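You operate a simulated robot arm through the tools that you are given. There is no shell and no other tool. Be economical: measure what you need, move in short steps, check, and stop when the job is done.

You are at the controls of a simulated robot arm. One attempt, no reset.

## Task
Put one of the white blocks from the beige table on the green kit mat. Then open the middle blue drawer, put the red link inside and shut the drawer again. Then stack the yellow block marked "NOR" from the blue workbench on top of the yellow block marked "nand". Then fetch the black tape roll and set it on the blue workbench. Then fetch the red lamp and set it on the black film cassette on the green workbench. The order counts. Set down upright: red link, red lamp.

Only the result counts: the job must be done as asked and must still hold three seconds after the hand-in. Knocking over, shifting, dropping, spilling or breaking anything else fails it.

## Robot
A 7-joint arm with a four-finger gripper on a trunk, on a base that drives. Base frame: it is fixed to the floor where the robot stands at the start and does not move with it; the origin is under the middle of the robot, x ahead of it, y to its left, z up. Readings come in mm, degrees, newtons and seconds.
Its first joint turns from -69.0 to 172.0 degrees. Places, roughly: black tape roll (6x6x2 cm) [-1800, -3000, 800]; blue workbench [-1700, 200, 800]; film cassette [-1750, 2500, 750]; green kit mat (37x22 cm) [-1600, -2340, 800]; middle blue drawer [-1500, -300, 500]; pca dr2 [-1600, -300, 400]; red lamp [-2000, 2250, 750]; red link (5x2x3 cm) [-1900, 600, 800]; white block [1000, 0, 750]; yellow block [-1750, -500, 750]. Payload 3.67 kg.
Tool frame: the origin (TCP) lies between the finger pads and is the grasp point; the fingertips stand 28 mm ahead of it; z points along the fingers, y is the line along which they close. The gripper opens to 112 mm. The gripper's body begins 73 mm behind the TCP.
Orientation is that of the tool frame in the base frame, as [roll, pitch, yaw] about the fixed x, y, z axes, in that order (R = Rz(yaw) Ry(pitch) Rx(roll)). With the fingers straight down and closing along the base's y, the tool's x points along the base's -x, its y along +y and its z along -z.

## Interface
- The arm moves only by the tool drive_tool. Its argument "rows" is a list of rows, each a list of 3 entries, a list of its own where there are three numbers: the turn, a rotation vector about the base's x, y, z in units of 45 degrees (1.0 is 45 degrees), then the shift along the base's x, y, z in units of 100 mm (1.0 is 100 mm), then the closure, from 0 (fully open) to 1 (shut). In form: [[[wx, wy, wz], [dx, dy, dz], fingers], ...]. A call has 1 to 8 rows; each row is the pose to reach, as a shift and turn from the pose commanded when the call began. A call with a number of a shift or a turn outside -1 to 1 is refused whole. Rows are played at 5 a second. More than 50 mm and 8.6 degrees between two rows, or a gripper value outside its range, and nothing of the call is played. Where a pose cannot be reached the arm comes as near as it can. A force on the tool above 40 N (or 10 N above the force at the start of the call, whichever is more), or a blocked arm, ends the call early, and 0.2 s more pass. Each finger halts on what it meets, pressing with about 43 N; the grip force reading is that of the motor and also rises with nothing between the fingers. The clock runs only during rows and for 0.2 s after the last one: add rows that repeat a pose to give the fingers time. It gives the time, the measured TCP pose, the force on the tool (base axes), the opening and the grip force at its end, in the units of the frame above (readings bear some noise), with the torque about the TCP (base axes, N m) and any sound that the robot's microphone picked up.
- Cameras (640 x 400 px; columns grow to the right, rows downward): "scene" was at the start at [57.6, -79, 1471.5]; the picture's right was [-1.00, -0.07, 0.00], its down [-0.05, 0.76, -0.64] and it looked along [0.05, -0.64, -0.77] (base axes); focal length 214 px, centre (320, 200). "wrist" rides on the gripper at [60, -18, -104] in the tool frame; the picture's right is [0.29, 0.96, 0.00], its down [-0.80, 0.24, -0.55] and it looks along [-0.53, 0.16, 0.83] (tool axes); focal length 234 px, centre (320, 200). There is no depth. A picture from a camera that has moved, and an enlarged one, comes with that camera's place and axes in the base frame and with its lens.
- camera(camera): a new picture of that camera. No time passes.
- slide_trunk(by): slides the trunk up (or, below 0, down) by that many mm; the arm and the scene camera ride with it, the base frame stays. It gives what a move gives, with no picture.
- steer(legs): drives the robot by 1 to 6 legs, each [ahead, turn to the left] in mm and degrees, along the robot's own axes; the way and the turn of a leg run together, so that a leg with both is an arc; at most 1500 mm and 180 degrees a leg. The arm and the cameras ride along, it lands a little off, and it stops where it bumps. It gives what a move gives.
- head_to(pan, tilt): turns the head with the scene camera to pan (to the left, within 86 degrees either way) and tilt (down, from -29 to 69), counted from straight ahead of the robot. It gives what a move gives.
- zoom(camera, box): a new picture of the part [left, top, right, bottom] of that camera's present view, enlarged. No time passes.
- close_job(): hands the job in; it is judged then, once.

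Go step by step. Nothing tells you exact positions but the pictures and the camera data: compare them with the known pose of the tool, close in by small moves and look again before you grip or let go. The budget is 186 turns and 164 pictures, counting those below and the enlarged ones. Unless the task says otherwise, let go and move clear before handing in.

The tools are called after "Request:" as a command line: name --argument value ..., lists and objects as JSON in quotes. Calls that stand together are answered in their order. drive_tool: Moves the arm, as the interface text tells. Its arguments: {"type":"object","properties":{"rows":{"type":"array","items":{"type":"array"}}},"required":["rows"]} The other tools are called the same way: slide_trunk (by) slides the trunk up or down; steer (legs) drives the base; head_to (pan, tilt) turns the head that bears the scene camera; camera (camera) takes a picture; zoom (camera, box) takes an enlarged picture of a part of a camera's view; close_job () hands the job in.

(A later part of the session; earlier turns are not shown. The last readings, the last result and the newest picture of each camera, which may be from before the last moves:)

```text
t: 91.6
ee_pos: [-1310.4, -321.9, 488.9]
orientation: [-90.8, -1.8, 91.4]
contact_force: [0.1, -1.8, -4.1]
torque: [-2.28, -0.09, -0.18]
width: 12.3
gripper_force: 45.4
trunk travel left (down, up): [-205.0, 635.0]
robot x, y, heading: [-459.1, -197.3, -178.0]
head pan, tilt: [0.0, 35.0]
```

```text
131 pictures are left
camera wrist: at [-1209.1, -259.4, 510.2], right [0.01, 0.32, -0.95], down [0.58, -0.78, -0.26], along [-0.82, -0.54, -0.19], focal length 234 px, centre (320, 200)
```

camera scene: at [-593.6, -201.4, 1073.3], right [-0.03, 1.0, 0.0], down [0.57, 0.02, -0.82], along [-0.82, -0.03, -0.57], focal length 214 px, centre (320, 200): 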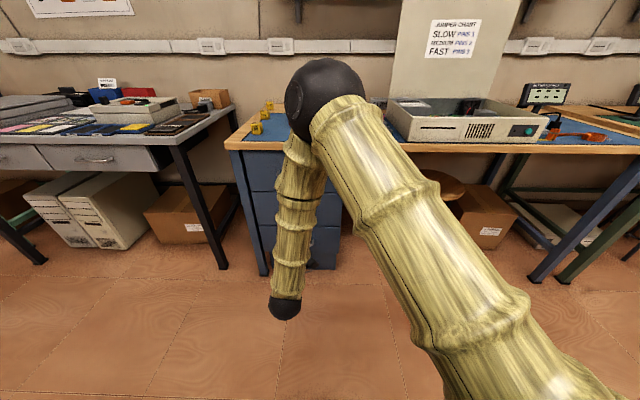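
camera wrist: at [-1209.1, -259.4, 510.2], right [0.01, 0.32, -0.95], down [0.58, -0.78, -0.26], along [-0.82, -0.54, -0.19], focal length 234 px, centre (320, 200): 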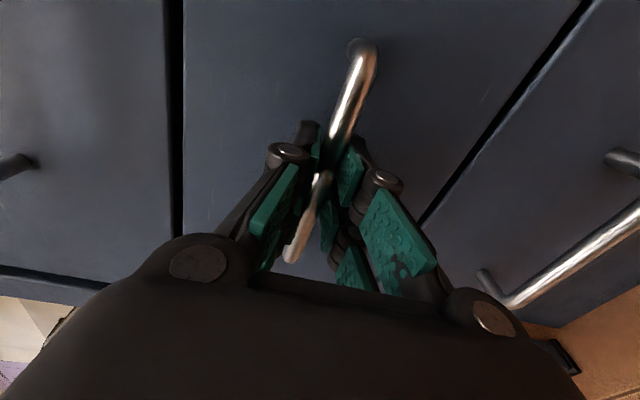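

The handle is gripped; now I pull toward +x.

Request:
drive_tool --rows '[[[0, 0, 0], [0.15, 0, 0], 1], [[0, 0, 0], [0.3, 0, 0], 1], [[0, 0, 0], [0.5, 0, 0], 1], [[0, 0, 0], [0.75, 0, 0], 1], [[0, 0, 0], [1.0, 0, 0], 1]]'

Request:
camera --camera "wrist"

```text
t: 92.8
ee_pos: [-1211.5, -321.3, 489.2]
orientation: [-90.8, -1.9, 91.3]
contact_force: [0.6, 3.8, -8.0]
torque: [-2.17, -0.08, 0.62]
width: 12.0
gripper_force: 45.0
trunk travel left (down, up): [-205.0, 635.0]
robot x, y, heading: [-459.4, -195.2, -178.1]
head pan, tilt: [0.0, 35.0]
```

```text
130 pictures are left
camera wrist: at [-1108.4, -259.1, 510.3], right [0.01, 0.32, -0.95], down [0.57, -0.78, -0.26], along [-0.82, -0.54, -0.19], focal length 234 px, centre (320, 200)
```

wrist: 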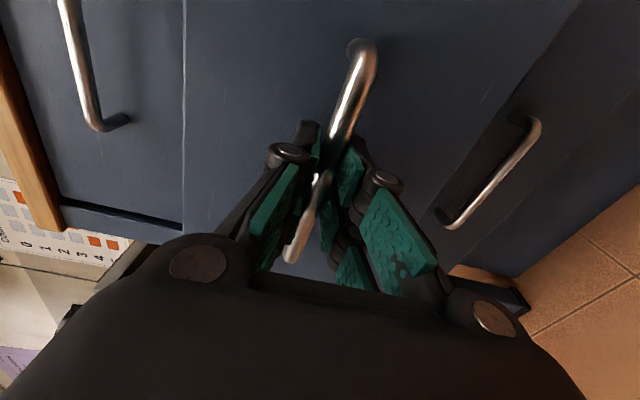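

The drawer slides. I continue pulling.

Request:
drive_tool --rows '[[[0, 0, 0], [0.2, 0, 0], 1], [[0, 0, 0], [0.4, 0, 0], 1], [[0, 0, 0], [0.6, 0, 0], 1], [[0, 0, 0], [0.8, 0, 0], 1], [[0, 0, 0], [1.0, 0, 0], 1]]'

Request:
drive_tool --rows '[[[0, 0, 0], [0.2, 0, 0], 1], [[0, 0, 0], [0.4, 0, 0], 1], [[0, 0, 0], [0.5, 0, 0], 1]]'

Request:
camera --camera "wrist"

```text
t: 94.0
ee_pos: [-1110.5, -320.7, 488.6]
orientation: [-90.7, -1.8, 91.3]
contact_force: [-0.3, 20.9, -13.6]
torque: [-2.22, -0.19, -0.21]
width: 12.1
gripper_force: 44.9
trunk travel left (down, up): [-205.0, 635.0]
robot x, y, heading: [-456.7, -193.7, -178.2]
head pan, tilt: [0.0, 35.0]
```

```text
t: 94.8
ee_pos: [-1060.3, -320.3, 489.2]
orientation: [-90.7, -1.8, 91.4]
contact_force: [-1.0, 23.7, -12.0]
torque: [-2.2, -0.21, -0.8]
width: 12.3
gripper_force: 45.3
trunk travel left (down, up): [-205.0, 635.0]
robot x, y, heading: [-458.7, -196.8, -177.9]
head pan, tilt: [0.0, 35.0]
```

```text
129 pictures are left
camera wrist: at [-958.6, -258.5, 510.2], right [0.01, 0.32, -0.95], down [0.58, -0.78, -0.26], along [-0.82, -0.54, -0.19], focal length 234 px, centre (320, 200)
```

wrist: 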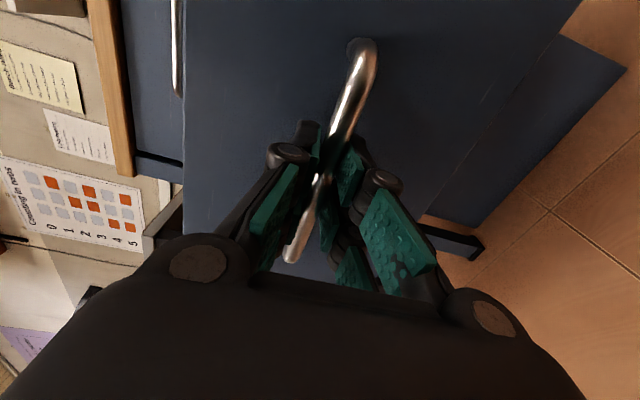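

The drawer is open by 250 mm. I let go, back off, rise and turn the tool down again.

Request:
drive_tool --rows '[[[0, 0, 0], [0, 0, 0], 0.7], [[0, 0, 0], [0, 0, 0], 0.5], [[0, 0, 0], [0, 0, 0], 0.4], [[0, 0, 0], [0.4, 0, 0], 0.4], [[0, 0, 0], [0.8, 0, 0], 0.4]]'

Request:
slide_trunk --by 400

Request:
slide_trunk --by 230

Request:
drive_tool --rows '[[[0, -0.16, 0], [-0.1, 0.1, 0], 0.2], [[0, -0.32, 0], [-0.3, 0.3, 0], 0.2], [[0, -0.48, 0], [-0.5, 0.5, 0], 0.2], [[0, -0.64, 0], [-0.7, 0.6, 0], 0.2], [[0, -0.8, 0], [-0.9, 0.8, 0], 0.2], [[0, -0.96, 0], [-1, 1, 0], 0.2]]'

Request:
drive_tool --rows '[[[0, -0.16, 0], [0, 0.1, 0], 0.2], [[0, -0.32, 0], [0, 0.2, 0], 0.2], [[0, -0.48, 0], [0, 0.3, 0], 0.2], [[0, -0.64, 0], [0, 0.3, 0], 0.2], [[0, -0.8, 0], [0, 0.4, 0], 0.2], [[0, -0.96, 0], [0, 0.4, 0], 0.2]]'

Request:
camera --camera "wrist"

Request:
camera --camera "scene"

```text
t: 96.0
ee_pos: [-995.1, -319.6, 496.2]
orientation: [-91.2, -1.9, 91.3]
contact_force: [0.1, -0.5, 0.3]
torque: [0.02, -0.01, -0.01]
width: 67.3
gripper_force: 0.1
out of reach, approached as far as the arm can: row 5
trunk travel left (down, up): [-205.0, 635.0]
robot x, y, heading: [-458.8, -195.0, -178.0]
head pan, tilt: [0.0, 35.0]
```

```text
t: 99.8
ee_pos: [-995.3, -320.4, 895.8]
orientation: [-91.0, -1.9, 91.4]
contact_force: [0.1, -0.3, 0.6]
torque: [0.02, 0.01, 0.03]
width: 67.3
gripper_force: 0.2
trunk travel left (down, up): [-605.0, 235.0]
robot x, y, heading: [-461.1, -194.4, -178.2]
head pan, tilt: [0.0, 35.0]
```

```text
t: 102.2
ee_pos: [-995.2, -321.0, 1125.0]
orientation: [-91.1, -1.9, 91.5]
contact_force: [-0.7, -0.1, 0.5]
torque: [0.01, 0.01, -0.01]
width: 67.2
gripper_force: 0.0
trunk travel left (down, up): [-835.0, 5.0]
robot x, y, heading: [-459.4, -193.6, -178.1]
head pan, tilt: [0.0, 35.0]
```

```text
t: 103.6
ee_pos: [-1095.0, -219.7, 1125.0]
orientation: [-134.4, -0.3, 92.3]
contact_force: [0.5, 0.4, 0.4]
torque: [-0.04, -0.02, 0.03]
width: 89.6
gripper_force: 0.1
trunk travel left (down, up): [-835.0, 5.0]
robot x, y, heading: [-458.8, -195.9, -177.9]
head pan, tilt: [0.0, 35.0]
```

```text
t: 105.0
ee_pos: [-1094.6, -179.4, 1122.5]
orientation: [-177.7, 1.0, 92.0]
contact_force: [0.6, 0.2, -0.1]
torque: [0.04, -0.01, -0.01]
width: 89.7
gripper_force: 0.1
trunk travel left (down, up): [-835.0, 5.0]
robot x, y, heading: [-457.1, -194.2, -178.0]
head pan, tilt: [0.0, 35.0]
```

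```text
128 pictures are left
camera wrist: at [-1112.2, -118.4, 1225.8], right [0.95, 0.32, -0.04], down [0.29, -0.78, 0.56], along [0.15, -0.54, -0.83], focal length 234 px, centre (320, 200)
```

wrist: 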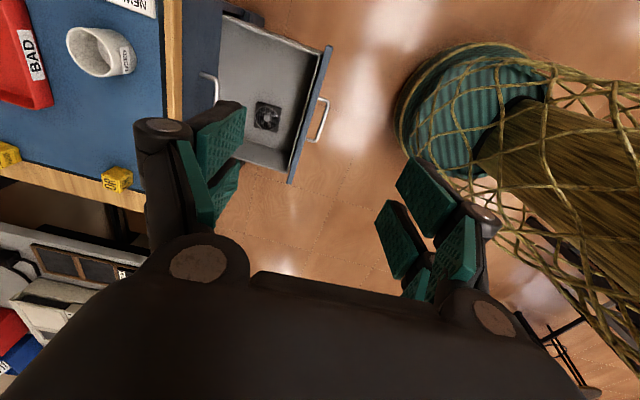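

```text
127 pictures are left
camera scene: at [-595.6, -201.7, 1703.0], right [-0.03, 1.0, 0.0], down [0.57, 0.02, -0.82], along [-0.82, -0.03, -0.57], focal length 214 px, centre (320, 200)
```

scene: 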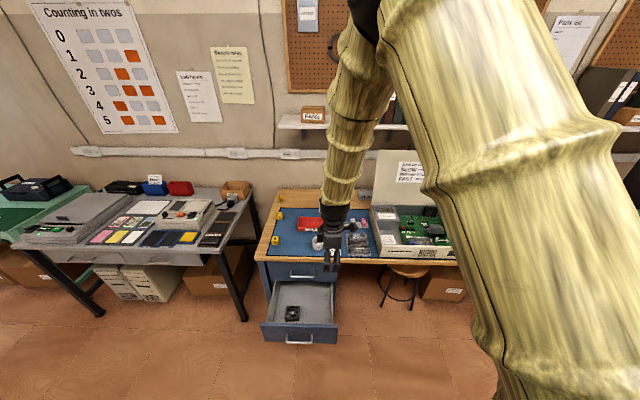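

The drawer is open with lots of room beside a fan. Next I go north along the bench to find the red link.

Request:
steer --legs '[[0, -92], [900, 0], [0, 92]]'

Request:
head_to --pan 30 --tilt 30

Request:
camera --camera "scene"

Request:
camera --camera "wrist"

```text
t: 117.5
ee_pos: [-1100.9, 708.0, 1126.2]
orientation: [-177.5, 1.4, 92.3]
contact_force: [0.2, 0.4, -1.0]
torque: [0.0, -0.01, -0.01]
width: 89.6
gripper_force: 0.0
trunk travel left (down, up): [-835.0, 5.0]
robot x, y, heading: [-460.9, 698.0, -177.8]
head pan, tilt: [0.0, 35.0]
```

```text
t: 118.5
ee_pos: [-1099.5, 709.6, 1125.4]
orientation: [-177.4, 1.3, 92.3]
contact_force: [0.1, -0.9, 0.6]
torque: [0.0, -0.05, 0.01]
width: 89.5
gripper_force: 0.0
trunk travel left (down, up): [-835.0, 5.0]
robot x, y, heading: [-460.9, 701.7, -177.7]
head pan, tilt: [30.0, 30.0]
```

```text
126 pictures are left
camera scene: at [-586.8, 647.6, 1711.0], right [-0.53, 0.85, 0.0], down [0.42, 0.27, -0.87], along [-0.73, -0.46, -0.5], focal length 214 px, centre (320, 200)
```

scene: 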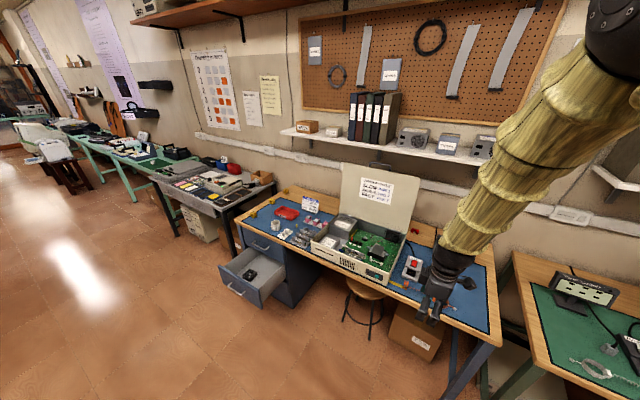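

```text
125 pictures are left
camera wrist: at [-1116.2, 771.5, 1228.4], right [0.94, 0.33, -0.05], down [0.3, -0.77, 0.56], along [0.14, -0.54, -0.83], focal length 234 px, centre (320, 200)
```

wrist: 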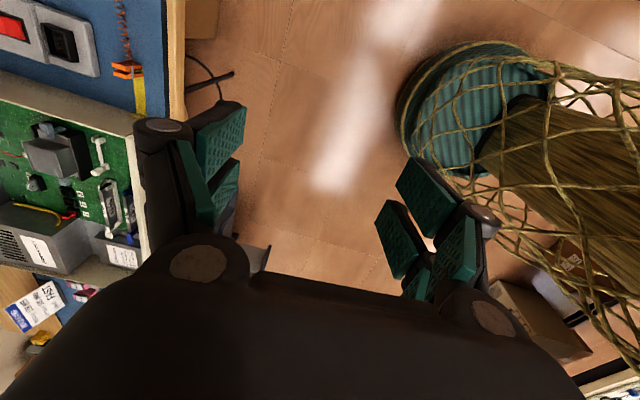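

Request:
zoom --camera "scene" --box '[310, 195, 430, 295]'

Request:
zoom --camera "scene" --box '[220, 180, 340, 270]'

Request:
zoom --camera "scene" --box '[400, 220, 510, 310]'

```text
4.00 times, centred on (370, 245) of scene
camera zoom: at [-586.8, 647.6, 1711.0], right [-0.53, 0.85, 0.0], down [0.42, 0.27, -0.87], along [-0.73, -0.46, -0.5], focal length 858 px, centre (120, 20)
```

zoom: 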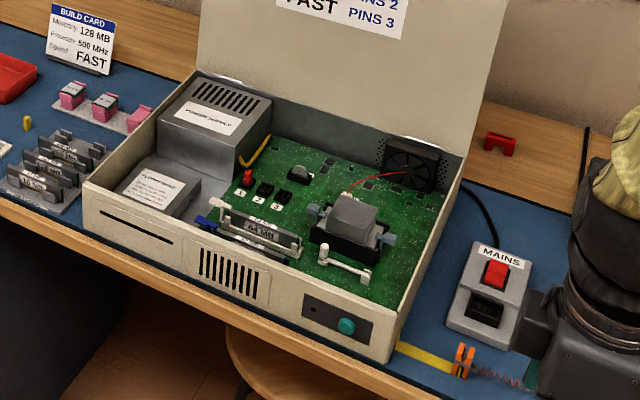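

```text
4.44 times, centred on (280, 225) of scene
camera zoom: at [-586.8, 647.6, 1711.0], right [-0.53, 0.85, 0.0], down [0.42, 0.27, -0.87], along [-0.73, -0.46, -0.5], focal length 953 px, centre (498, 89)
```

zoom: 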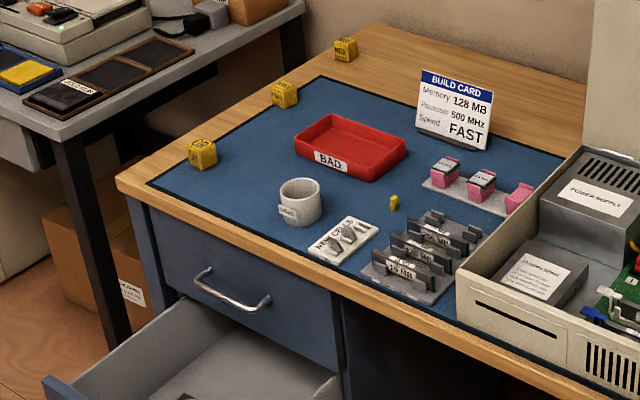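

```text
4.44 times, centred on (455, 265) of scene
camera zoom: at [-586.8, 647.6, 1711.0], right [-0.53, 0.85, 0.0], down [0.42, 0.27, -0.87], along [-0.73, -0.46, -0.5], focal length 953 px, centre (-280, -89)
```

zoom: 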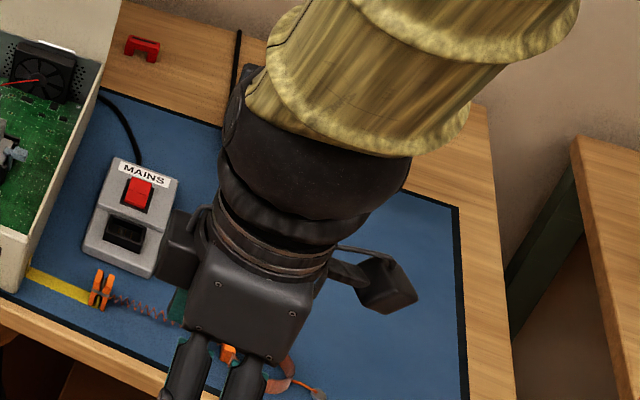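

The red link is the bridge-shaped piece at about (-1886, 586) behind the PC's side, upright. I'll drive closer so it is in reach.

Request:
steer --legs '[[0, 12.5], [505, 0], [0, -12.5]]'

Request:
camera --camera "wrist"

Request:
head_to --pan 10 --tilt 40

Request:
camera --camera "scene"

```text
t: 123.0
ee_pos: [-1587.4, 578.4, 1124.7]
orientation: [-177.4, 1.4, 92.5]
contact_force: [0.6, 0.3, -0.1]
torque: [-0.05, 0.0, 0.02]
width: 89.5
gripper_force: 0.1
trunk travel left (down, up): [-835.0, 5.0]
robot x, y, heading: [-948.7, 572.1, -177.7]
head pan, tilt: [30.0, 30.0]
```

```text
121 pictures are left
camera wrist: at [-1604.1, 641.2, 1228.6], right [0.94, 0.33, -0.05], down [0.3, -0.77, 0.56], along [0.14, -0.54, -0.83], focal length 234 px, centre (320, 200)
```

wrist: 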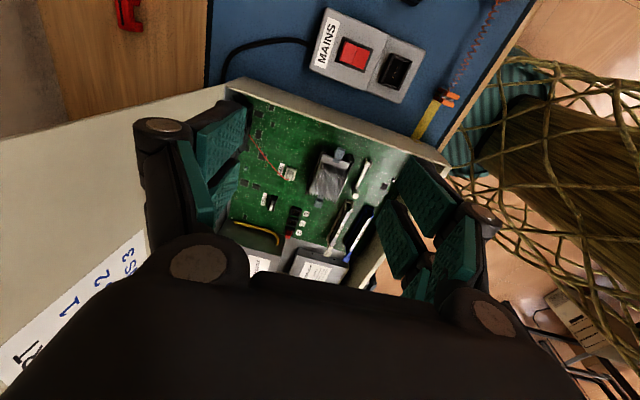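

```text
t: 123.9
ee_pos: [-1587.7, 579.2, 1123.9]
orientation: [-177.5, 1.3, 92.4]
contact_force: [0.8, 0.0, -0.4]
torque: [0.0, 0.01, -0.02]
width: 89.6
gripper_force: 0.1
trunk travel left (down, up): [-835.0, 5.0]
robot x, y, heading: [-946.4, 573.6, -177.5]
head pan, tilt: [10.0, 40.0]
```

```text
120 pictures are left
camera scene: at [-1081.8, 547.3, 1695.7], right [-0.21, 0.98, 0.0], down [0.63, 0.14, -0.77], along [-0.75, -0.16, -0.64], focal length 214 px, centre (320, 200)
```

scene: 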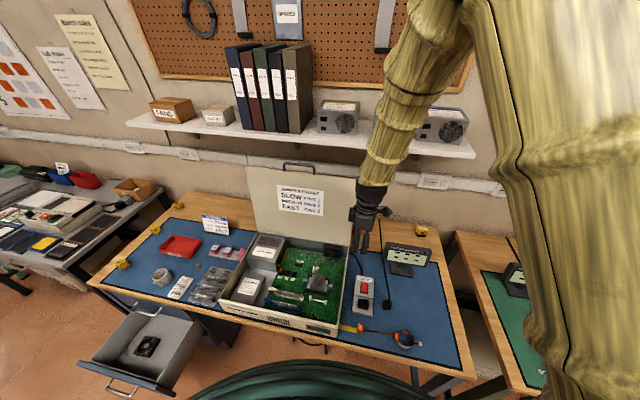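

Request:
zoom --camera "wrist" --box '[80, 0, 240, 100]'

Request:
drive_tool --rows '[[[0, 0, -0.18], [0, 0.1, 0], 0.2], [[0, 0, -0.36], [0, 0.15, 0], 0.2], [[0, 0, -0.54], [0, 0.2, 0], 0.2], [[0, 0, -0.72], [0, 0.3, 0], 0.2], [[0, 0, -0.9], [0, 0.3, 0], 0.2], [[0, 0, -1], [0, 0.3, 0], 0.2]]'

Request:
drive_tool --rows '[[[0, 0, -0.18], [0, 0, 0], 0.2], [[0, 0, -0.36], [-0.2, 0, 0], 0.2], [[0, 0, -0.54], [-0.4, 0, 0], 0.2], [[0, 0, -0.72], [-0.6, 0, 0], 0.2], [[0, 0, -0.9], [-0.8, 0, 0], 0.2], [[0, 0, -1], [-0.9, 0, 0], 0.2]]'

Request:
camera --camera "wrist"

```text
4.00 times, centred on (160, 50) of wrist
camera zoom: at [-1604.5, 641.0, 1228.3], right [0.94, 0.33, -0.05], down [0.3, -0.77, 0.56], along [0.15, -0.54, -0.83], focal length 937 px, centre (960, 800)
```

zoom: 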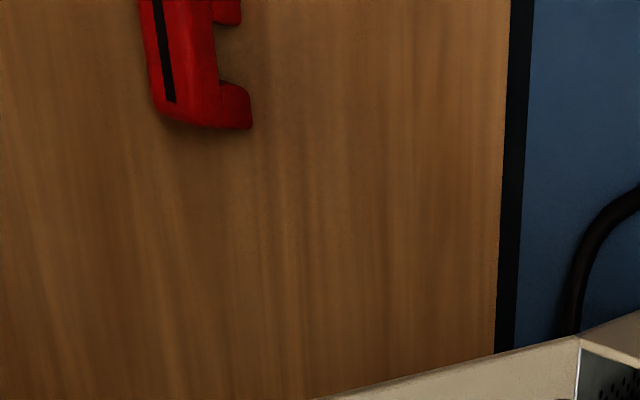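

```text
t: 125.3
ee_pos: [-1588.3, 610.7, 1125.0]
orientation: [-177.5, 1.3, 47.4]
contact_force: [-0.6, 0.0, -0.6]
torque: [-0.02, 0.0, 0.02]
width: 89.8
gripper_force: 0.1
trunk travel left (down, up): [-835.0, 5.0]
robot x, y, heading: [-948.6, 568.6, -177.7]
head pan, tilt: [10.0, 40.0]
```

```text
t: 126.7
ee_pos: [-1677.1, 607.6, 1126.3]
orientation: [-177.3, 1.3, 2.3]
contact_force: [0.0, 0.0, 0.5]
torque: [0.0, 0.05, 0.02]
width: 89.6
gripper_force: 0.0
trunk travel left (down, up): [-835.0, 5.0]
robot x, y, heading: [-950.5, 573.5, -177.5]
head pan, tilt: [10.0, 40.0]
```

```text
118 pictures are left
camera wrist: at [-1617.0, 625.1, 1228.5], right [0.32, -0.94, -0.05], down [-0.77, -0.3, 0.56], along [-0.54, -0.14, -0.83], focal length 234 px, centre (320, 200)
```

wrist: 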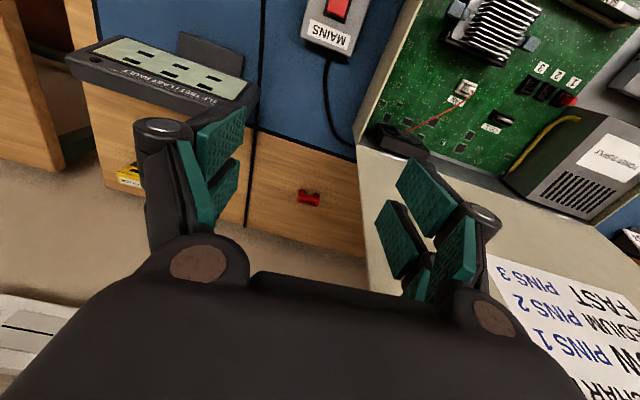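

The link is at about (-1886, 580), its long side along y. To stay clear of the shelf above it I'll tilt the tool 30° and come in under the shelf.

Request:
drive_tool --rows '[[[0.05, 0.17, -0.05], [0, -0.05, 0], 0.2], [[0.05, 0.34, -0.05], [0, -0.1, 0], 0.2], [[0.05, 0.51, -0.05], [0, -0.15, 0], 0.2], [[0.05, 0.64, -0.05], [0, -0.28, 0], 0.2]]'

Request:
slide_trunk --by -220

Request:
camera --camera "wrist"

Request:
camera --camera "scene"

```text
t: 127.9
ee_pos: [-1668.6, 613.6, 1086.6]
orientation: [-179.7, 19.6, -4.9]
contact_force: [0.5, 0.8, 0.4]
torque: [0.0, 0.0, 0.0]
width: 89.6
gripper_force: 0.0
out of reach, approached as far as the arm can: row 3, 4
trunk travel left (down, up): [-835.0, 5.0]
robot x, y, heading: [-947.4, 564.4, -177.5]
head pan, tilt: [10.0, 40.0]
stopped in row 4: the arm was blocked; the commanded pose is now the measured one
```

```text
t: 130.2
ee_pos: [-1669.5, 613.8, 867.9]
orientation: [-179.7, 19.7, -4.9]
contact_force: [-1.7, 3.1, 0.3]
torque: [-0.01, 0.01, 0.01]
width: 87.6
gripper_force: 0.0
trunk travel left (down, up): [-615.0, 225.0]
robot x, y, heading: [-949.7, 572.5, -177.9]
head pan, tilt: [10.0, 40.0]
```

```text
117 pictures are left
camera wrist: at [-1576.7, 623.7, 945.2], right [0.19, -0.98, -0.1], down [-0.58, -0.19, 0.79], along [-0.79, -0.09, -0.61], focal length 234 px, centre (320, 200)
```

wrist: 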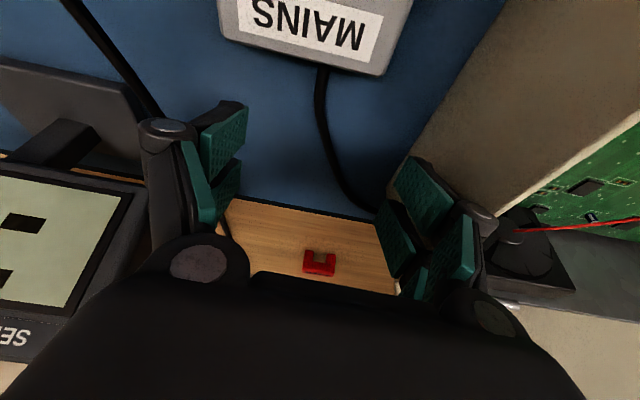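

```text
116 pictures are left
camera scene: at [-1081.6, 547.8, 1475.7], right [-0.21, 0.98, 0.0], down [0.63, 0.14, -0.77], along [-0.75, -0.16, -0.64], focal length 214 px, centre (320, 200)
```

scene: 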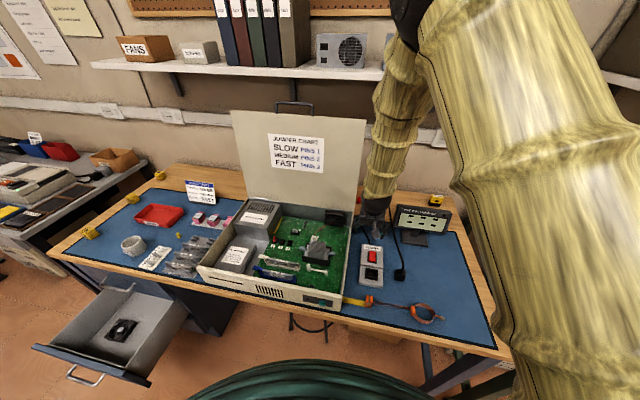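

A finger is lightly touching something on the monitor side; I'll move away toward -y and up at once.

Request:
drive_tool --rows '[[[0, 0, 0], [0, -0.34, 0], 0.25], [[0, 0, 0], [0, -0.36, 0.2], 0.3], [[0, 0, 0], [0, -0.36, 0.2], 0.3]]'

Request:
camera --camera "wrist"

Request:
zoom --camera "scene" --box '[340, 170, 480, 290]'

```text
t: 130.6
ee_pos: [-1669.9, 609.5, 866.8]
orientation: [179.4, 19.0, -6.7]
contact_force: [7.0, 17.8, 10.4]
torque: [-0.99, -0.04, 0.76]
width: 78.3
gripper_force: 0.1
trunk travel left (down, up): [-615.0, 225.0]
robot x, y, heading: [-951.7, 569.3, -177.6]
head pan, tilt: [10.0, 40.0]
stopped in row 1: the force on the tool passed its limit at 46 N (the readings are from after the stop); the commanded pose is now the measured one
```

```text
115 pictures are left
camera wrist: at [-1577.4, 618.1, 945.3], right [0.16, -0.98, -0.08], down [-0.6, -0.17, 0.78], along [-0.79, -0.08, -0.61], focal length 234 px, centre (320, 200)
```

wrist: 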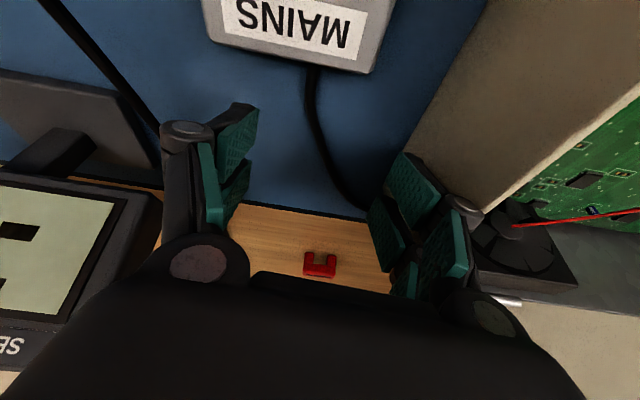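

```text
3.33 times, centred on (410, 230) of scene
camera zoom: at [-1081.4, 548.7, 1475.8], right [-0.21, 0.98, 0.0], down [0.63, 0.14, -0.77], along [-0.75, -0.16, -0.64], focal length 715 px, centre (20, 100)
```

zoom: 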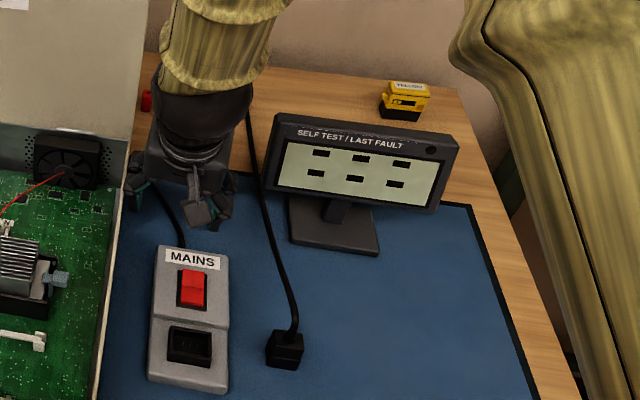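

The contact is with the PC's side wall. I'll retreat toward +y and up.

Request:
drive_tool --rows '[[[0, 0, 0], [0, 0.25, 0.02], 0.3], [[0, 0, 0], [0, 0.3, 0.3], 0.3], [[0, 0, 0], [0, 0.3, 0.7], 0.3], [[0, 0, 0], [0, 0.3, 0.9], 0.3]]'

Request:
slide_trunk --by 150

Request:
zoom --camera "scene" --box '[180, 160, 500, 360]'

Request:
camera --camera "wrist"

```text
t: 131.6
ee_pos: [-1668.4, 634.5, 957.5]
orientation: [179.4, 19.0, -6.3]
contact_force: [-0.2, 0.6, -0.9]
torque: [0.0, 0.0, -0.04]
width: 78.6
gripper_force: 0.0
trunk travel left (down, up): [-615.0, 225.0]
robot x, y, heading: [-951.8, 565.6, -177.7]
head pan, tilt: [10.0, 40.0]
```

```text
t: 133.3
ee_pos: [-1670.7, 634.7, 1107.2]
orientation: [179.6, 19.0, -6.3]
contact_force: [-0.5, -1.0, 0.4]
torque: [-0.04, 0.0, 0.0]
width: 78.6
gripper_force: 0.0
trunk travel left (down, up): [-765.0, 75.0]
robot x, y, heading: [-948.8, 567.2, -177.7]
head pan, tilt: [10.0, 40.0]
```

```text
2.00 times, centred on (340, 260) of scene
camera zoom: at [-1081.7, 547.9, 1625.6], right [-0.21, 0.98, 0.0], down [0.63, 0.14, -0.77], along [-0.75, -0.16, -0.64], focal length 429 px, centre (280, 80)
```

zoom: 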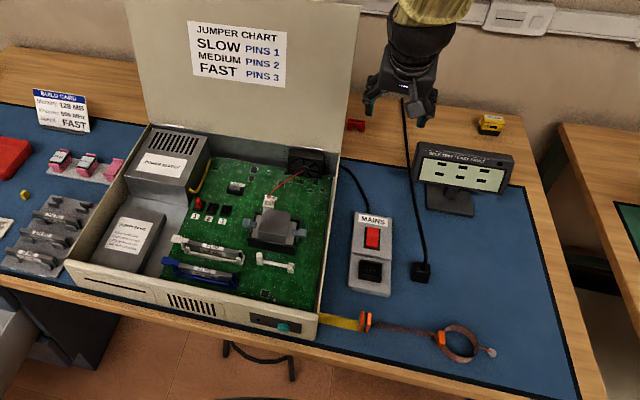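

```text
112 pictures are left
camera wrist: at [-1577.9, 644.4, 1185.4], right [0.17, -0.98, -0.09], down [-0.59, -0.17, 0.79], along [-0.79, -0.08, -0.61], focal length 234 px, centre (320, 200)
```

wrist: 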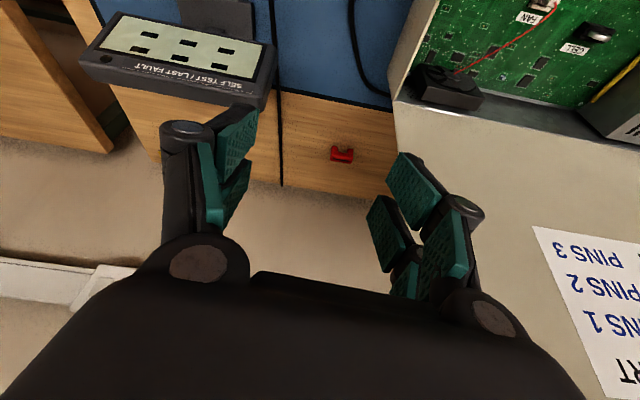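

The PC seems unmoved. The link sits close behind the PC's lid corner, so I'll reposition to come from the +y side with the fingers closing along x.

Request:
steer --legs '[[0, -83], [317, 0], [0, 99.4]]'

Request:
drive_tool --rows '[[[0, 0, 0.18], [0, 0, 0], 0.4], [[0, 0, 0.36], [0, 0, 0], 0.4], [[0, 0, 0.54], [0, 0, 0], 0.4], [[0, 0, 0.72], [0, 0, 0], 0.4], [[0, 0, 0.9], [0, 0, 0], 0.4], [[0, 0, 1], [0, 0, 0], 0.4]]'

Request:
drive_tool --rows '[[[0, 0, 0.18], [0, 0, 0], 0.4], [[0, 0, 0.36], [0, 0, 0], 0.4], [[0, 0, 0.54], [0, 0, 0], 0.4], [[0, 0, 0.72], [0, 0, 0], 0.4], [[0, 0, 0.8], [0, 0, 0], 0.4]]'

Request:
camera --camera "wrist"

Request:
head_to --pan 20 --tilt 35

Request:
camera --camera "scene"

```text
t: 143.2
ee_pos: [-1707.4, 744.2, 1106.8]
orientation: [179.5, 19.2, 10.1]
contact_force: [-0.4, 0.4, -1.0]
torque: [-0.02, 0.06, 0.03]
width: 78.6
gripper_force: 0.1
trunk travel left (down, up): [-765.0, 75.0]
robot x, y, heading: [-996.1, 883.3, -161.3]
head pan, tilt: [10.0, 40.0]
```

```text
t: 144.6
ee_pos: [-1709.5, 742.3, 1107.2]
orientation: [179.4, 19.1, 55.3]
contact_force: [0.2, -0.3, -0.6]
torque: [-0.01, -0.04, -0.02]
width: 66.9
gripper_force: 0.0
trunk travel left (down, up): [-765.0, 75.0]
robot x, y, heading: [-998.1, 884.0, -161.2]
head pan, tilt: [10.0, 40.0]
```

```text
t: 145.8
ee_pos: [-1708.3, 742.8, 1108.0]
orientation: [179.5, 18.9, 91.2]
contact_force: [-0.3, -0.9, -0.1]
torque: [0.0, 0.01, 0.0]
width: 67.2
gripper_force: 0.0
trunk travel left (down, up): [-765.0, 75.0]
robot x, y, heading: [-998.7, 884.0, -161.3]
head pan, tilt: [10.0, 40.0]
```

```text
111 pictures are left
camera wrist: at [-1729.6, 833.7, 1185.6], right [0.95, 0.3, -0.09], down [0.25, -0.57, 0.79], along [0.18, -0.77, -0.61], focal length 234 px, centre (320, 200)
```

wrist: 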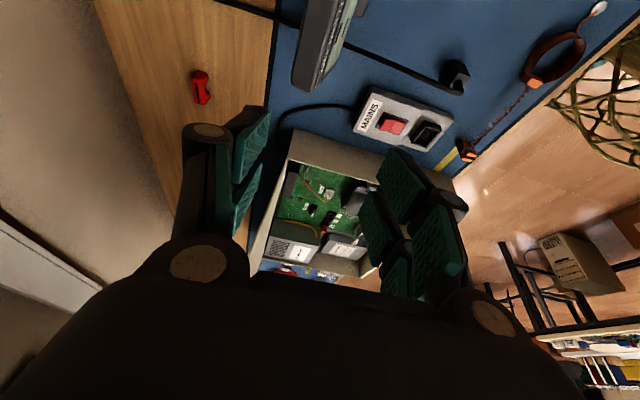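

```text
t: 146.5
ee_pos: [-1709.1, 743.5, 1106.8]
orientation: [179.5, 19.1, 91.1]
contact_force: [-0.1, 0.1, -0.3]
torque: [0.03, 0.0, -0.01]
width: 67.3
gripper_force: 0.0
trunk travel left (down, up): [-765.0, 75.0]
robot x, y, heading: [-1002.1, 881.7, -161.1]
head pan, tilt: [20.0, 35.0]
```

```text
110 pictures are left
camera scene: at [-1115.1, 812.0, 1633.2], right [-0.63, 0.78, 0.0], down [0.45, 0.36, -0.82], along [-0.64, -0.51, -0.57], focal length 214 px, centre (320, 200)
```

scene: 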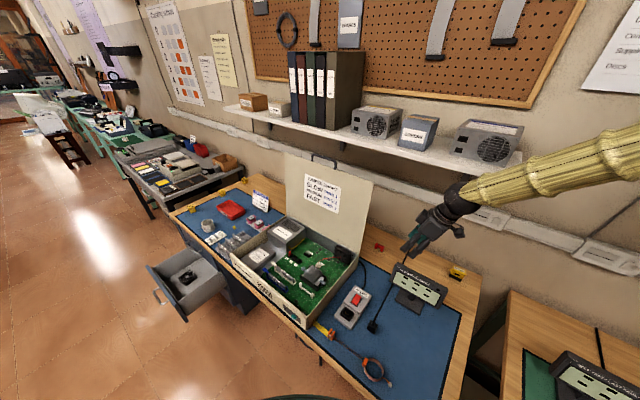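

Request:
slide_trunk --by -80

Request:
drive_tool --rows '[[[0, 0, 0], [-0.3, -0.3, 0], 0.4], [[0, 0, 0], [-0.6, -0.6, 0], 0.4], [[0, 0, 0], [-0.9, -0.8, 0], 0.4]]'

Request:
camera --camera "scene"

```text
t: 147.7
ee_pos: [-1708.7, 744.3, 1026.4]
orientation: [179.5, 19.2, 91.1]
contact_force: [-0.5, 0.1, -0.2]
torque: [0.03, 0.03, 0.02]
width: 67.2
gripper_force: 0.1
trunk travel left (down, up): [-685.0, 155.0]
robot x, y, heading: [-1002.0, 884.5, -161.1]
head pan, tilt: [20.0, 35.0]
```

```text
t: 148.5
ee_pos: [-1800.0, 663.0, 1025.4]
orientation: [179.4, 18.9, 91.1]
contact_force: [0.2, 0.1, -0.6]
torque: [0.02, -0.04, 0.0]
width: 67.2
gripper_force: 0.1
trunk travel left (down, up): [-685.0, 155.0]
robot x, y, heading: [-998.6, 883.8, -161.1]
head pan, tilt: [20.0, 35.0]
```

```text
109 pictures are left
camera scene: at [-1116.5, 810.6, 1553.1], right [-0.63, 0.78, 0.0], down [0.45, 0.36, -0.82], along [-0.64, -0.51, -0.57], focal length 214 px, centre (320, 200)
```

scene: 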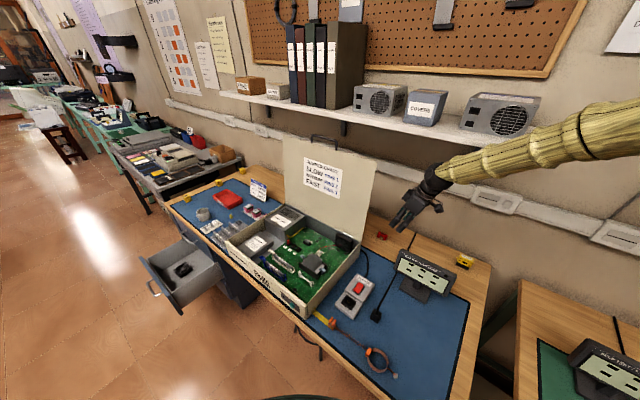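

Request:
drive_tool --rows '[[[0, 0, 0], [-0.3, -0.2, -0.3], 0.4], [[0, 0, 0], [-0.6, -0.4, -0.6], 0.4], [[0, 0, 0], [-0.87, -0.6, -0.9], 0.4]]'

Request:
camera --camera "wrist"

Request:
camera --camera "scene"

```text
t: 149.3
ee_pos: [-1888.4, 603.5, 935.1]
orientation: [179.4, 19.0, 91.1]
contact_force: [-1.1, -0.3, -0.1]
torque: [0.06, -0.03, 0.05]
width: 67.3
gripper_force: 0.1
trunk travel left (down, up): [-685.0, 155.0]
robot x, y, heading: [-999.8, 882.8, -161.2]
head pan, tilt: [20.0, 35.0]
```

```text
108 pictures are left
camera wrist: at [-1909.9, 694.4, 1012.5], right [0.95, 0.29, -0.08], down [0.25, -0.57, 0.79], along [0.18, -0.77, -0.61], focal length 234 px, centre (320, 200)
```

wrist: 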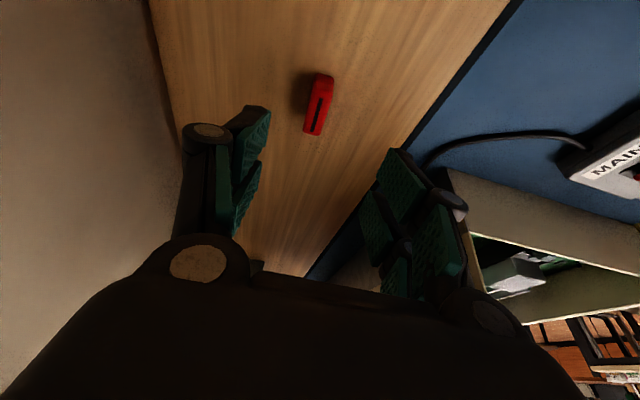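

```text
107 pictures are left
camera scene: at [-1117.7, 809.9, 1553.0], right [-0.63, 0.78, 0.0], down [0.45, 0.36, -0.82], along [-0.64, -0.51, -0.58], focal length 214 px, centre (320, 200)
```

scene: 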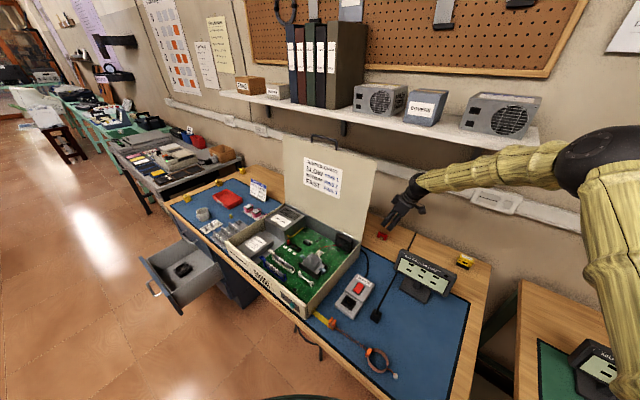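

Request:
drive_tool --rows '[[[0, 0, 0.1], [-0.03, -0.04, -0.25], 0.4], [[0, 0, 0.18], [-0.06, -0.08, -0.5], 0.4], [[0, 0, 0.18], [-0.06, -0.08, -0.65], 0.4]]'

Request:
camera --camera "wrist"

```text
t: 150.1
ee_pos: [-1891.4, 595.2, 872.2]
orientation: [179.5, 19.1, 99.2]
contact_force: [-0.1, -0.1, -0.8]
torque: [0.01, -0.01, -0.01]
width: 67.3
gripper_force: 0.2
trunk travel left (down, up): [-685.0, 155.0]
robot x, y, heading: [-998.0, 885.8, -161.3]
head pan, tilt: [20.0, 35.0]
```

```text
106 pictures are left
camera wrist: at [-1925.9, 682.2, 950.1], right [0.9, 0.42, -0.09], down [0.32, -0.53, 0.79], along [0.29, -0.74, -0.61], focal length 234 px, centre (320, 200)
```

wrist: 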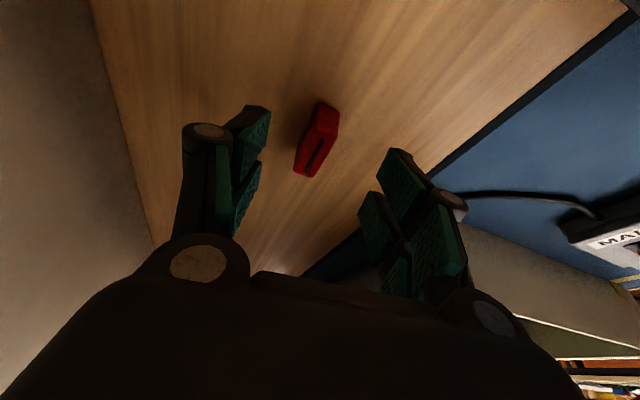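

Request:
zoom --camera "wrist" --box '[220, 70, 420, 220]'

```text
2.67 times, centred on (320, 145) of wrist
camera zoom: at [-1925.9, 682.2, 950.1], right [0.9, 0.42, -0.09], down [0.32, -0.53, 0.79], along [0.29, -0.74, -0.61], focal length 624 px, centre (320, 347)
```

zoom: 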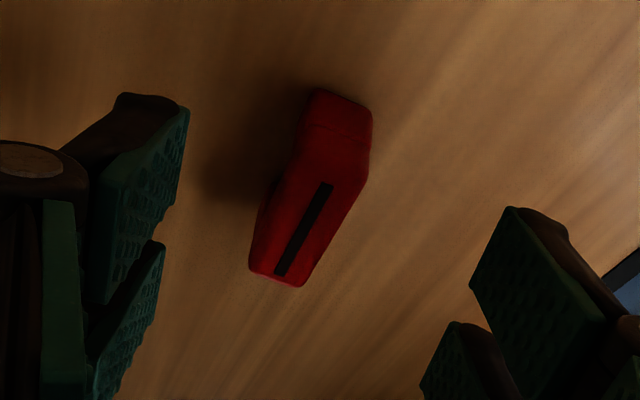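

Request:
drive_tool --rows '[[[0, 0, -0.13], [-0.01, -0.13, -0.1], 0.4], [[0, 0, -0.13], [-0.01, -0.13, -0.25], 0.4], [[0, 0, -0.13], [-0.01, -0.13, -0.36], 0.4]]'

Request:
camera --camera "wrist"

```text
t: 150.9
ee_pos: [-1892.3, 581.8, 836.2]
orientation: [179.5, 19.0, 93.2]
contact_force: [1.2, -0.6, -0.3]
torque: [0.01, -0.02, 0.0]
width: 67.4
gripper_force: 0.0
trunk travel left (down, up): [-685.0, 155.0]
robot x, y, heading: [-1000.7, 885.1, -161.2]
head pan, tilt: [20.0, 35.0]
```

```text
104 pictures are left
camera wrist: at [-1917.3, 671.2, 914.7], right [0.94, 0.33, -0.09], down [0.27, -0.56, 0.79], along [0.21, -0.76, -0.61], focal length 234 px, centre (320, 200)
```

wrist: 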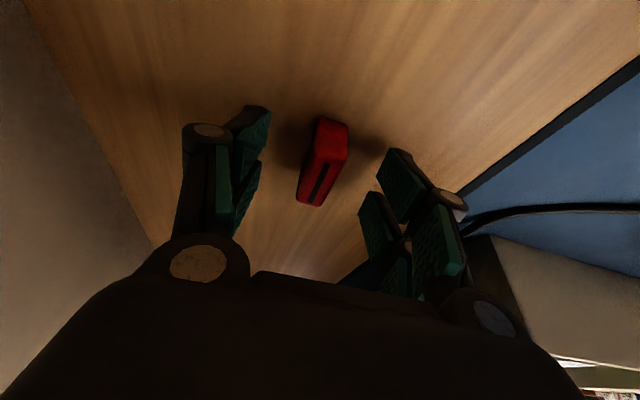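

Request:
drive_tool --rows '[[[0, 0, 0], [0, 0.02, -0.03], 0.4], [[0, 0, 0], [0, 0.02, -0.03], 0.6], [[0, 0, 0], [0, 0.02, -0.03], 0.8], [[0, 0, 0], [0, 0.02, -0.03], 1], [[0, 0, 0], [0, 0.02, -0.03], 1]]'

Request:
camera --camera "wrist"

```text
t: 152.1
ee_pos: [-1892.0, 583.8, 833.9]
orientation: [179.5, 19.1, 93.4]
contact_force: [0.4, 0.0, 3.9]
torque: [0.04, 0.03, 0.0]
width: 17.2
gripper_force: 43.2
trunk travel left (down, up): [-685.0, 155.0]
robot x, y, heading: [-1000.2, 882.2, -161.2]
head pan, tilt: [20.0, 35.0]
```

```text
103 pictures are left
camera wrist: at [-1917.1, 674.0, 912.2], right [0.94, 0.33, -0.09], down [0.27, -0.56, 0.79], along [0.21, -0.76, -0.61], focal length 234 px, centre (320, 200)
```

wrist: 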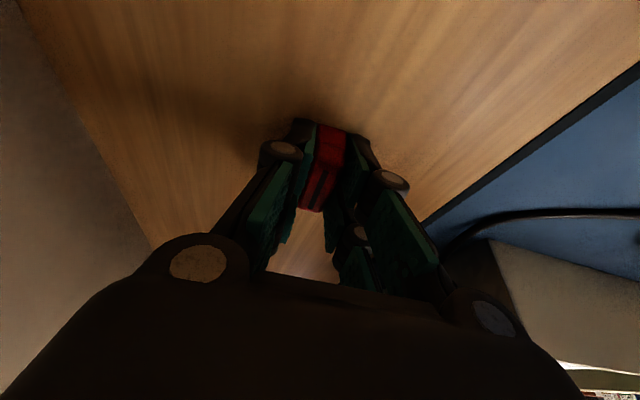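

Gripped (17 mm). I lift and retrace the path out.

Request:
drive_tool --rows '[[[0, 0, 0], [0, 0, 0.2], 1], [[0, 0, 0], [0, 0.05, 0.5], 1], [[0, 0, 0], [0, 0.2, 1], 1]]'

Request:
drive_tool --rows '[[[0, 0, 0], [0.3, 0.2, 0.3], 1], [[0, 0, 0], [0.6, 0.4, 0.6], 1], [[0, 0, 0], [0.9, 0.6, 0.9], 1]]'

Request:
drive_tool --rows '[[[0, 0, 0], [0.3, 0.3, 0], 1], [[0, 0, 0], [0.6, 0.6, 0], 1], [[0, 0, 0], [0.9, 0.8, 0], 1]]'

Request:
slide_trunk --by 100

Request:
zoom --camera "wrist" --box '[220, 80, 420, 240]'

```text
refused: row 3 steps farther than a row can; nothing moved
```

```text
t: 152.9
ee_pos: [-1799.7, 644.8, 924.6]
orientation: [179.6, 19.1, 93.5]
contact_force: [0.1, -0.3, -0.1]
torque: [-0.05, 0.04, -0.01]
width: 17.4
gripper_force: 43.6
trunk travel left (down, up): [-685.0, 155.0]
robot x, y, heading: [-1004.3, 885.4, -161.1]
head pan, tilt: [20.0, 35.0]
```

```text
t: 153.4
ee_pos: [-1773.9, 678.7, 926.7]
orientation: [-179.6, 19.6, 93.5]
contact_force: [-5.4, 3.2, 2.0]
torque: [-0.03, -0.14, 0.22]
width: 17.6
gripper_force: 43.1
trunk travel left (down, up): [-685.0, 155.0]
robot x, y, heading: [-997.8, 883.2, -161.2]
head pan, tilt: [20.0, 35.0]
stopped in row 2: the force on the tool passed its limit at 81 N (the readings are from after the stop); the commanded pose is now the measured one
```

```text
t: 154.7
ee_pos: [-1772.8, 677.6, 1026.5]
orientation: [-179.6, 19.6, 93.5]
contact_force: [-0.4, 0.4, 0.0]
torque: [0.01, 0.01, -0.01]
width: 17.4
gripper_force: 43.8
trunk travel left (down, up): [-785.0, 55.0]
robot x, y, heading: [-997.0, 886.0, -161.5]
head pan, tilt: [20.0, 35.0]
```

```text
2.50 times, centred on (320, 160) of wrist
camera zoom: at [-1796.4, 768.0, 1104.9], right [0.94, 0.33, -0.1], down [0.28, -0.55, 0.79], along [0.2, -0.77, -0.61], focal length 585 px, centre (320, 300)
```

zoom: 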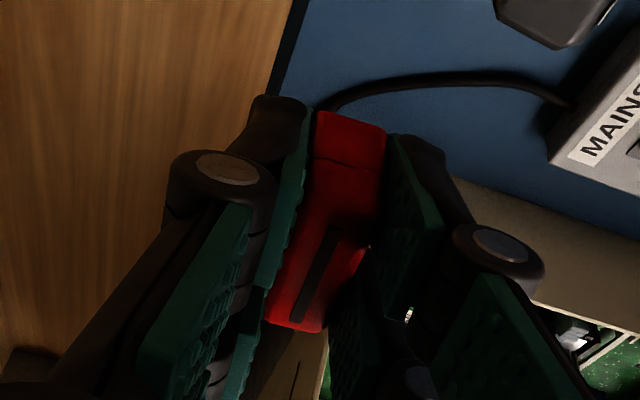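

A step was refused and the hand then bumped something, probably the monitor. I check what happened.

Request:
camera --camera "scene"

Request:
zoom --camera "scene" --box '[340, 200, 500, 320]'

```text
101 pictures are left
camera scene: at [-1115.2, 811.7, 1653.2], right [-0.63, 0.78, 0.0], down [0.45, 0.36, -0.82], along [-0.64, -0.51, -0.57], focal length 214 px, centre (320, 200)
```

scene: 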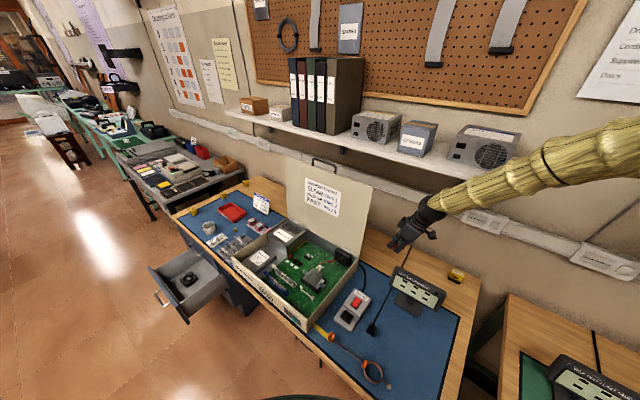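

```text
3.33 times, centred on (420, 260) of scene
camera zoom: at [-1115.2, 811.7, 1653.2], right [-0.63, 0.78, 0.0], down [0.45, 0.36, -0.82], along [-0.64, -0.51, -0.57], focal length 715 px, centre (-13, 0)
```

zoom: 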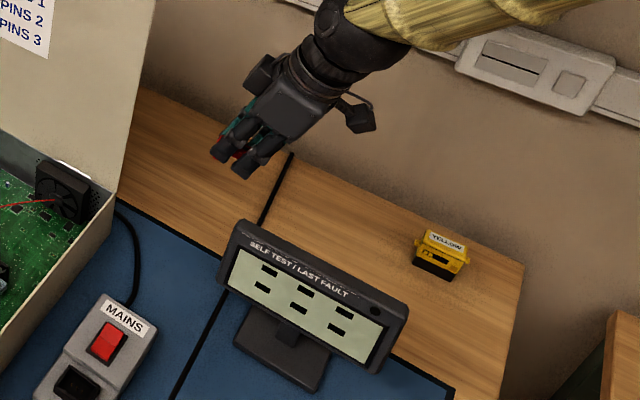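

The objects look in place. I move the tool clear of the shelf, rise, and drive back to the drawer.

Request:
drive_tool --rows '[[[0, 0, 0], [0.3, 0, 0.2], 1], [[0, 0, 0], [0.6, 0, 0.4], 1], [[0, 0, 0], [0.9, 0, 0.4], 1]]'

Request:
steer --legs '[[-400, 0], [0, 76.8], [1268, 0], [0, -95.3]]'

Request:
head_to --pan 15 --tilt 50

Request:
camera --camera "scene"

Request:
camera --camera "wrist"

```text
t: 155.5
ee_pos: [-1681.9, 678.1, 1068.2]
orientation: [-179.5, 19.5, 93.5]
contact_force: [0.9, 0.8, 0.4]
torque: [-0.01, 0.04, 0.02]
width: 17.4
gripper_force: 43.1
trunk travel left (down, up): [-785.0, 55.0]
robot x, y, heading: [-1001.2, 884.5, -161.3]
head pan, tilt: [20.0, 35.0]
```

```text
t: 171.2
ee_pos: [-1214.3, -208.4, 1067.8]
orientation: [-179.5, 19.7, 74.7]
contact_force: [-0.7, 0.2, 0.0]
torque: [0.01, -0.01, 0.0]
width: 17.5
gripper_force: 43.2
trunk travel left (down, up): [-785.0, 55.0]
robot x, y, heading: [-502.7, -231.8, -179.9]
head pan, tilt: [20.0, 35.0]
```

```text
t: 172.0
ee_pos: [-1215.8, -208.1, 1067.2]
orientation: [-179.6, 19.6, 74.8]
contact_force: [-0.6, 0.4, 0.1]
torque: [0.0, 0.0, 0.02]
width: 17.1
gripper_force: 42.9
trunk travel left (down, up): [-785.0, 55.0]
robot x, y, heading: [-502.5, -233.0, -180.0]
head pan, tilt: [15.0, 50.0]
```

```text
99 pictures are left
camera scene: at [-625.0, -253.7, 1631.6], right [-0.26, 0.97, 0.0], down [0.74, 0.2, -0.64], along [-0.62, -0.17, -0.77], focal length 214 px, centre (320, 200)
```

scene: 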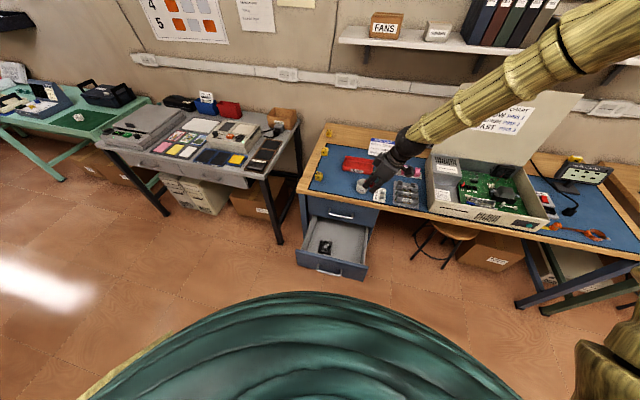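

```text
98 pictures are left
camera wrist: at [-1208.2, -115.7, 1145.1], right [0.99, 0.01, -0.1], down [0.09, -0.61, 0.79], along [-0.06, -0.79, -0.61], focal length 234 px, centre (320, 200)
```

wrist: 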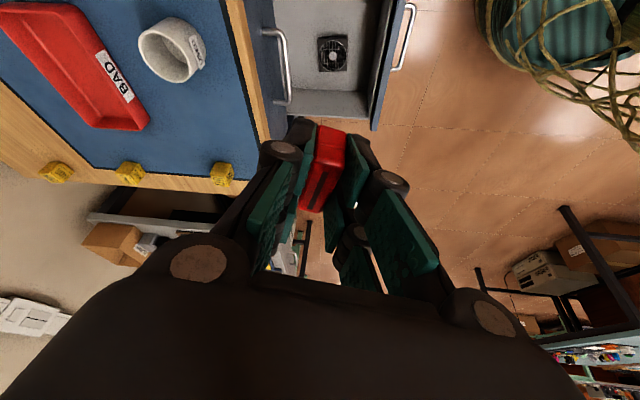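

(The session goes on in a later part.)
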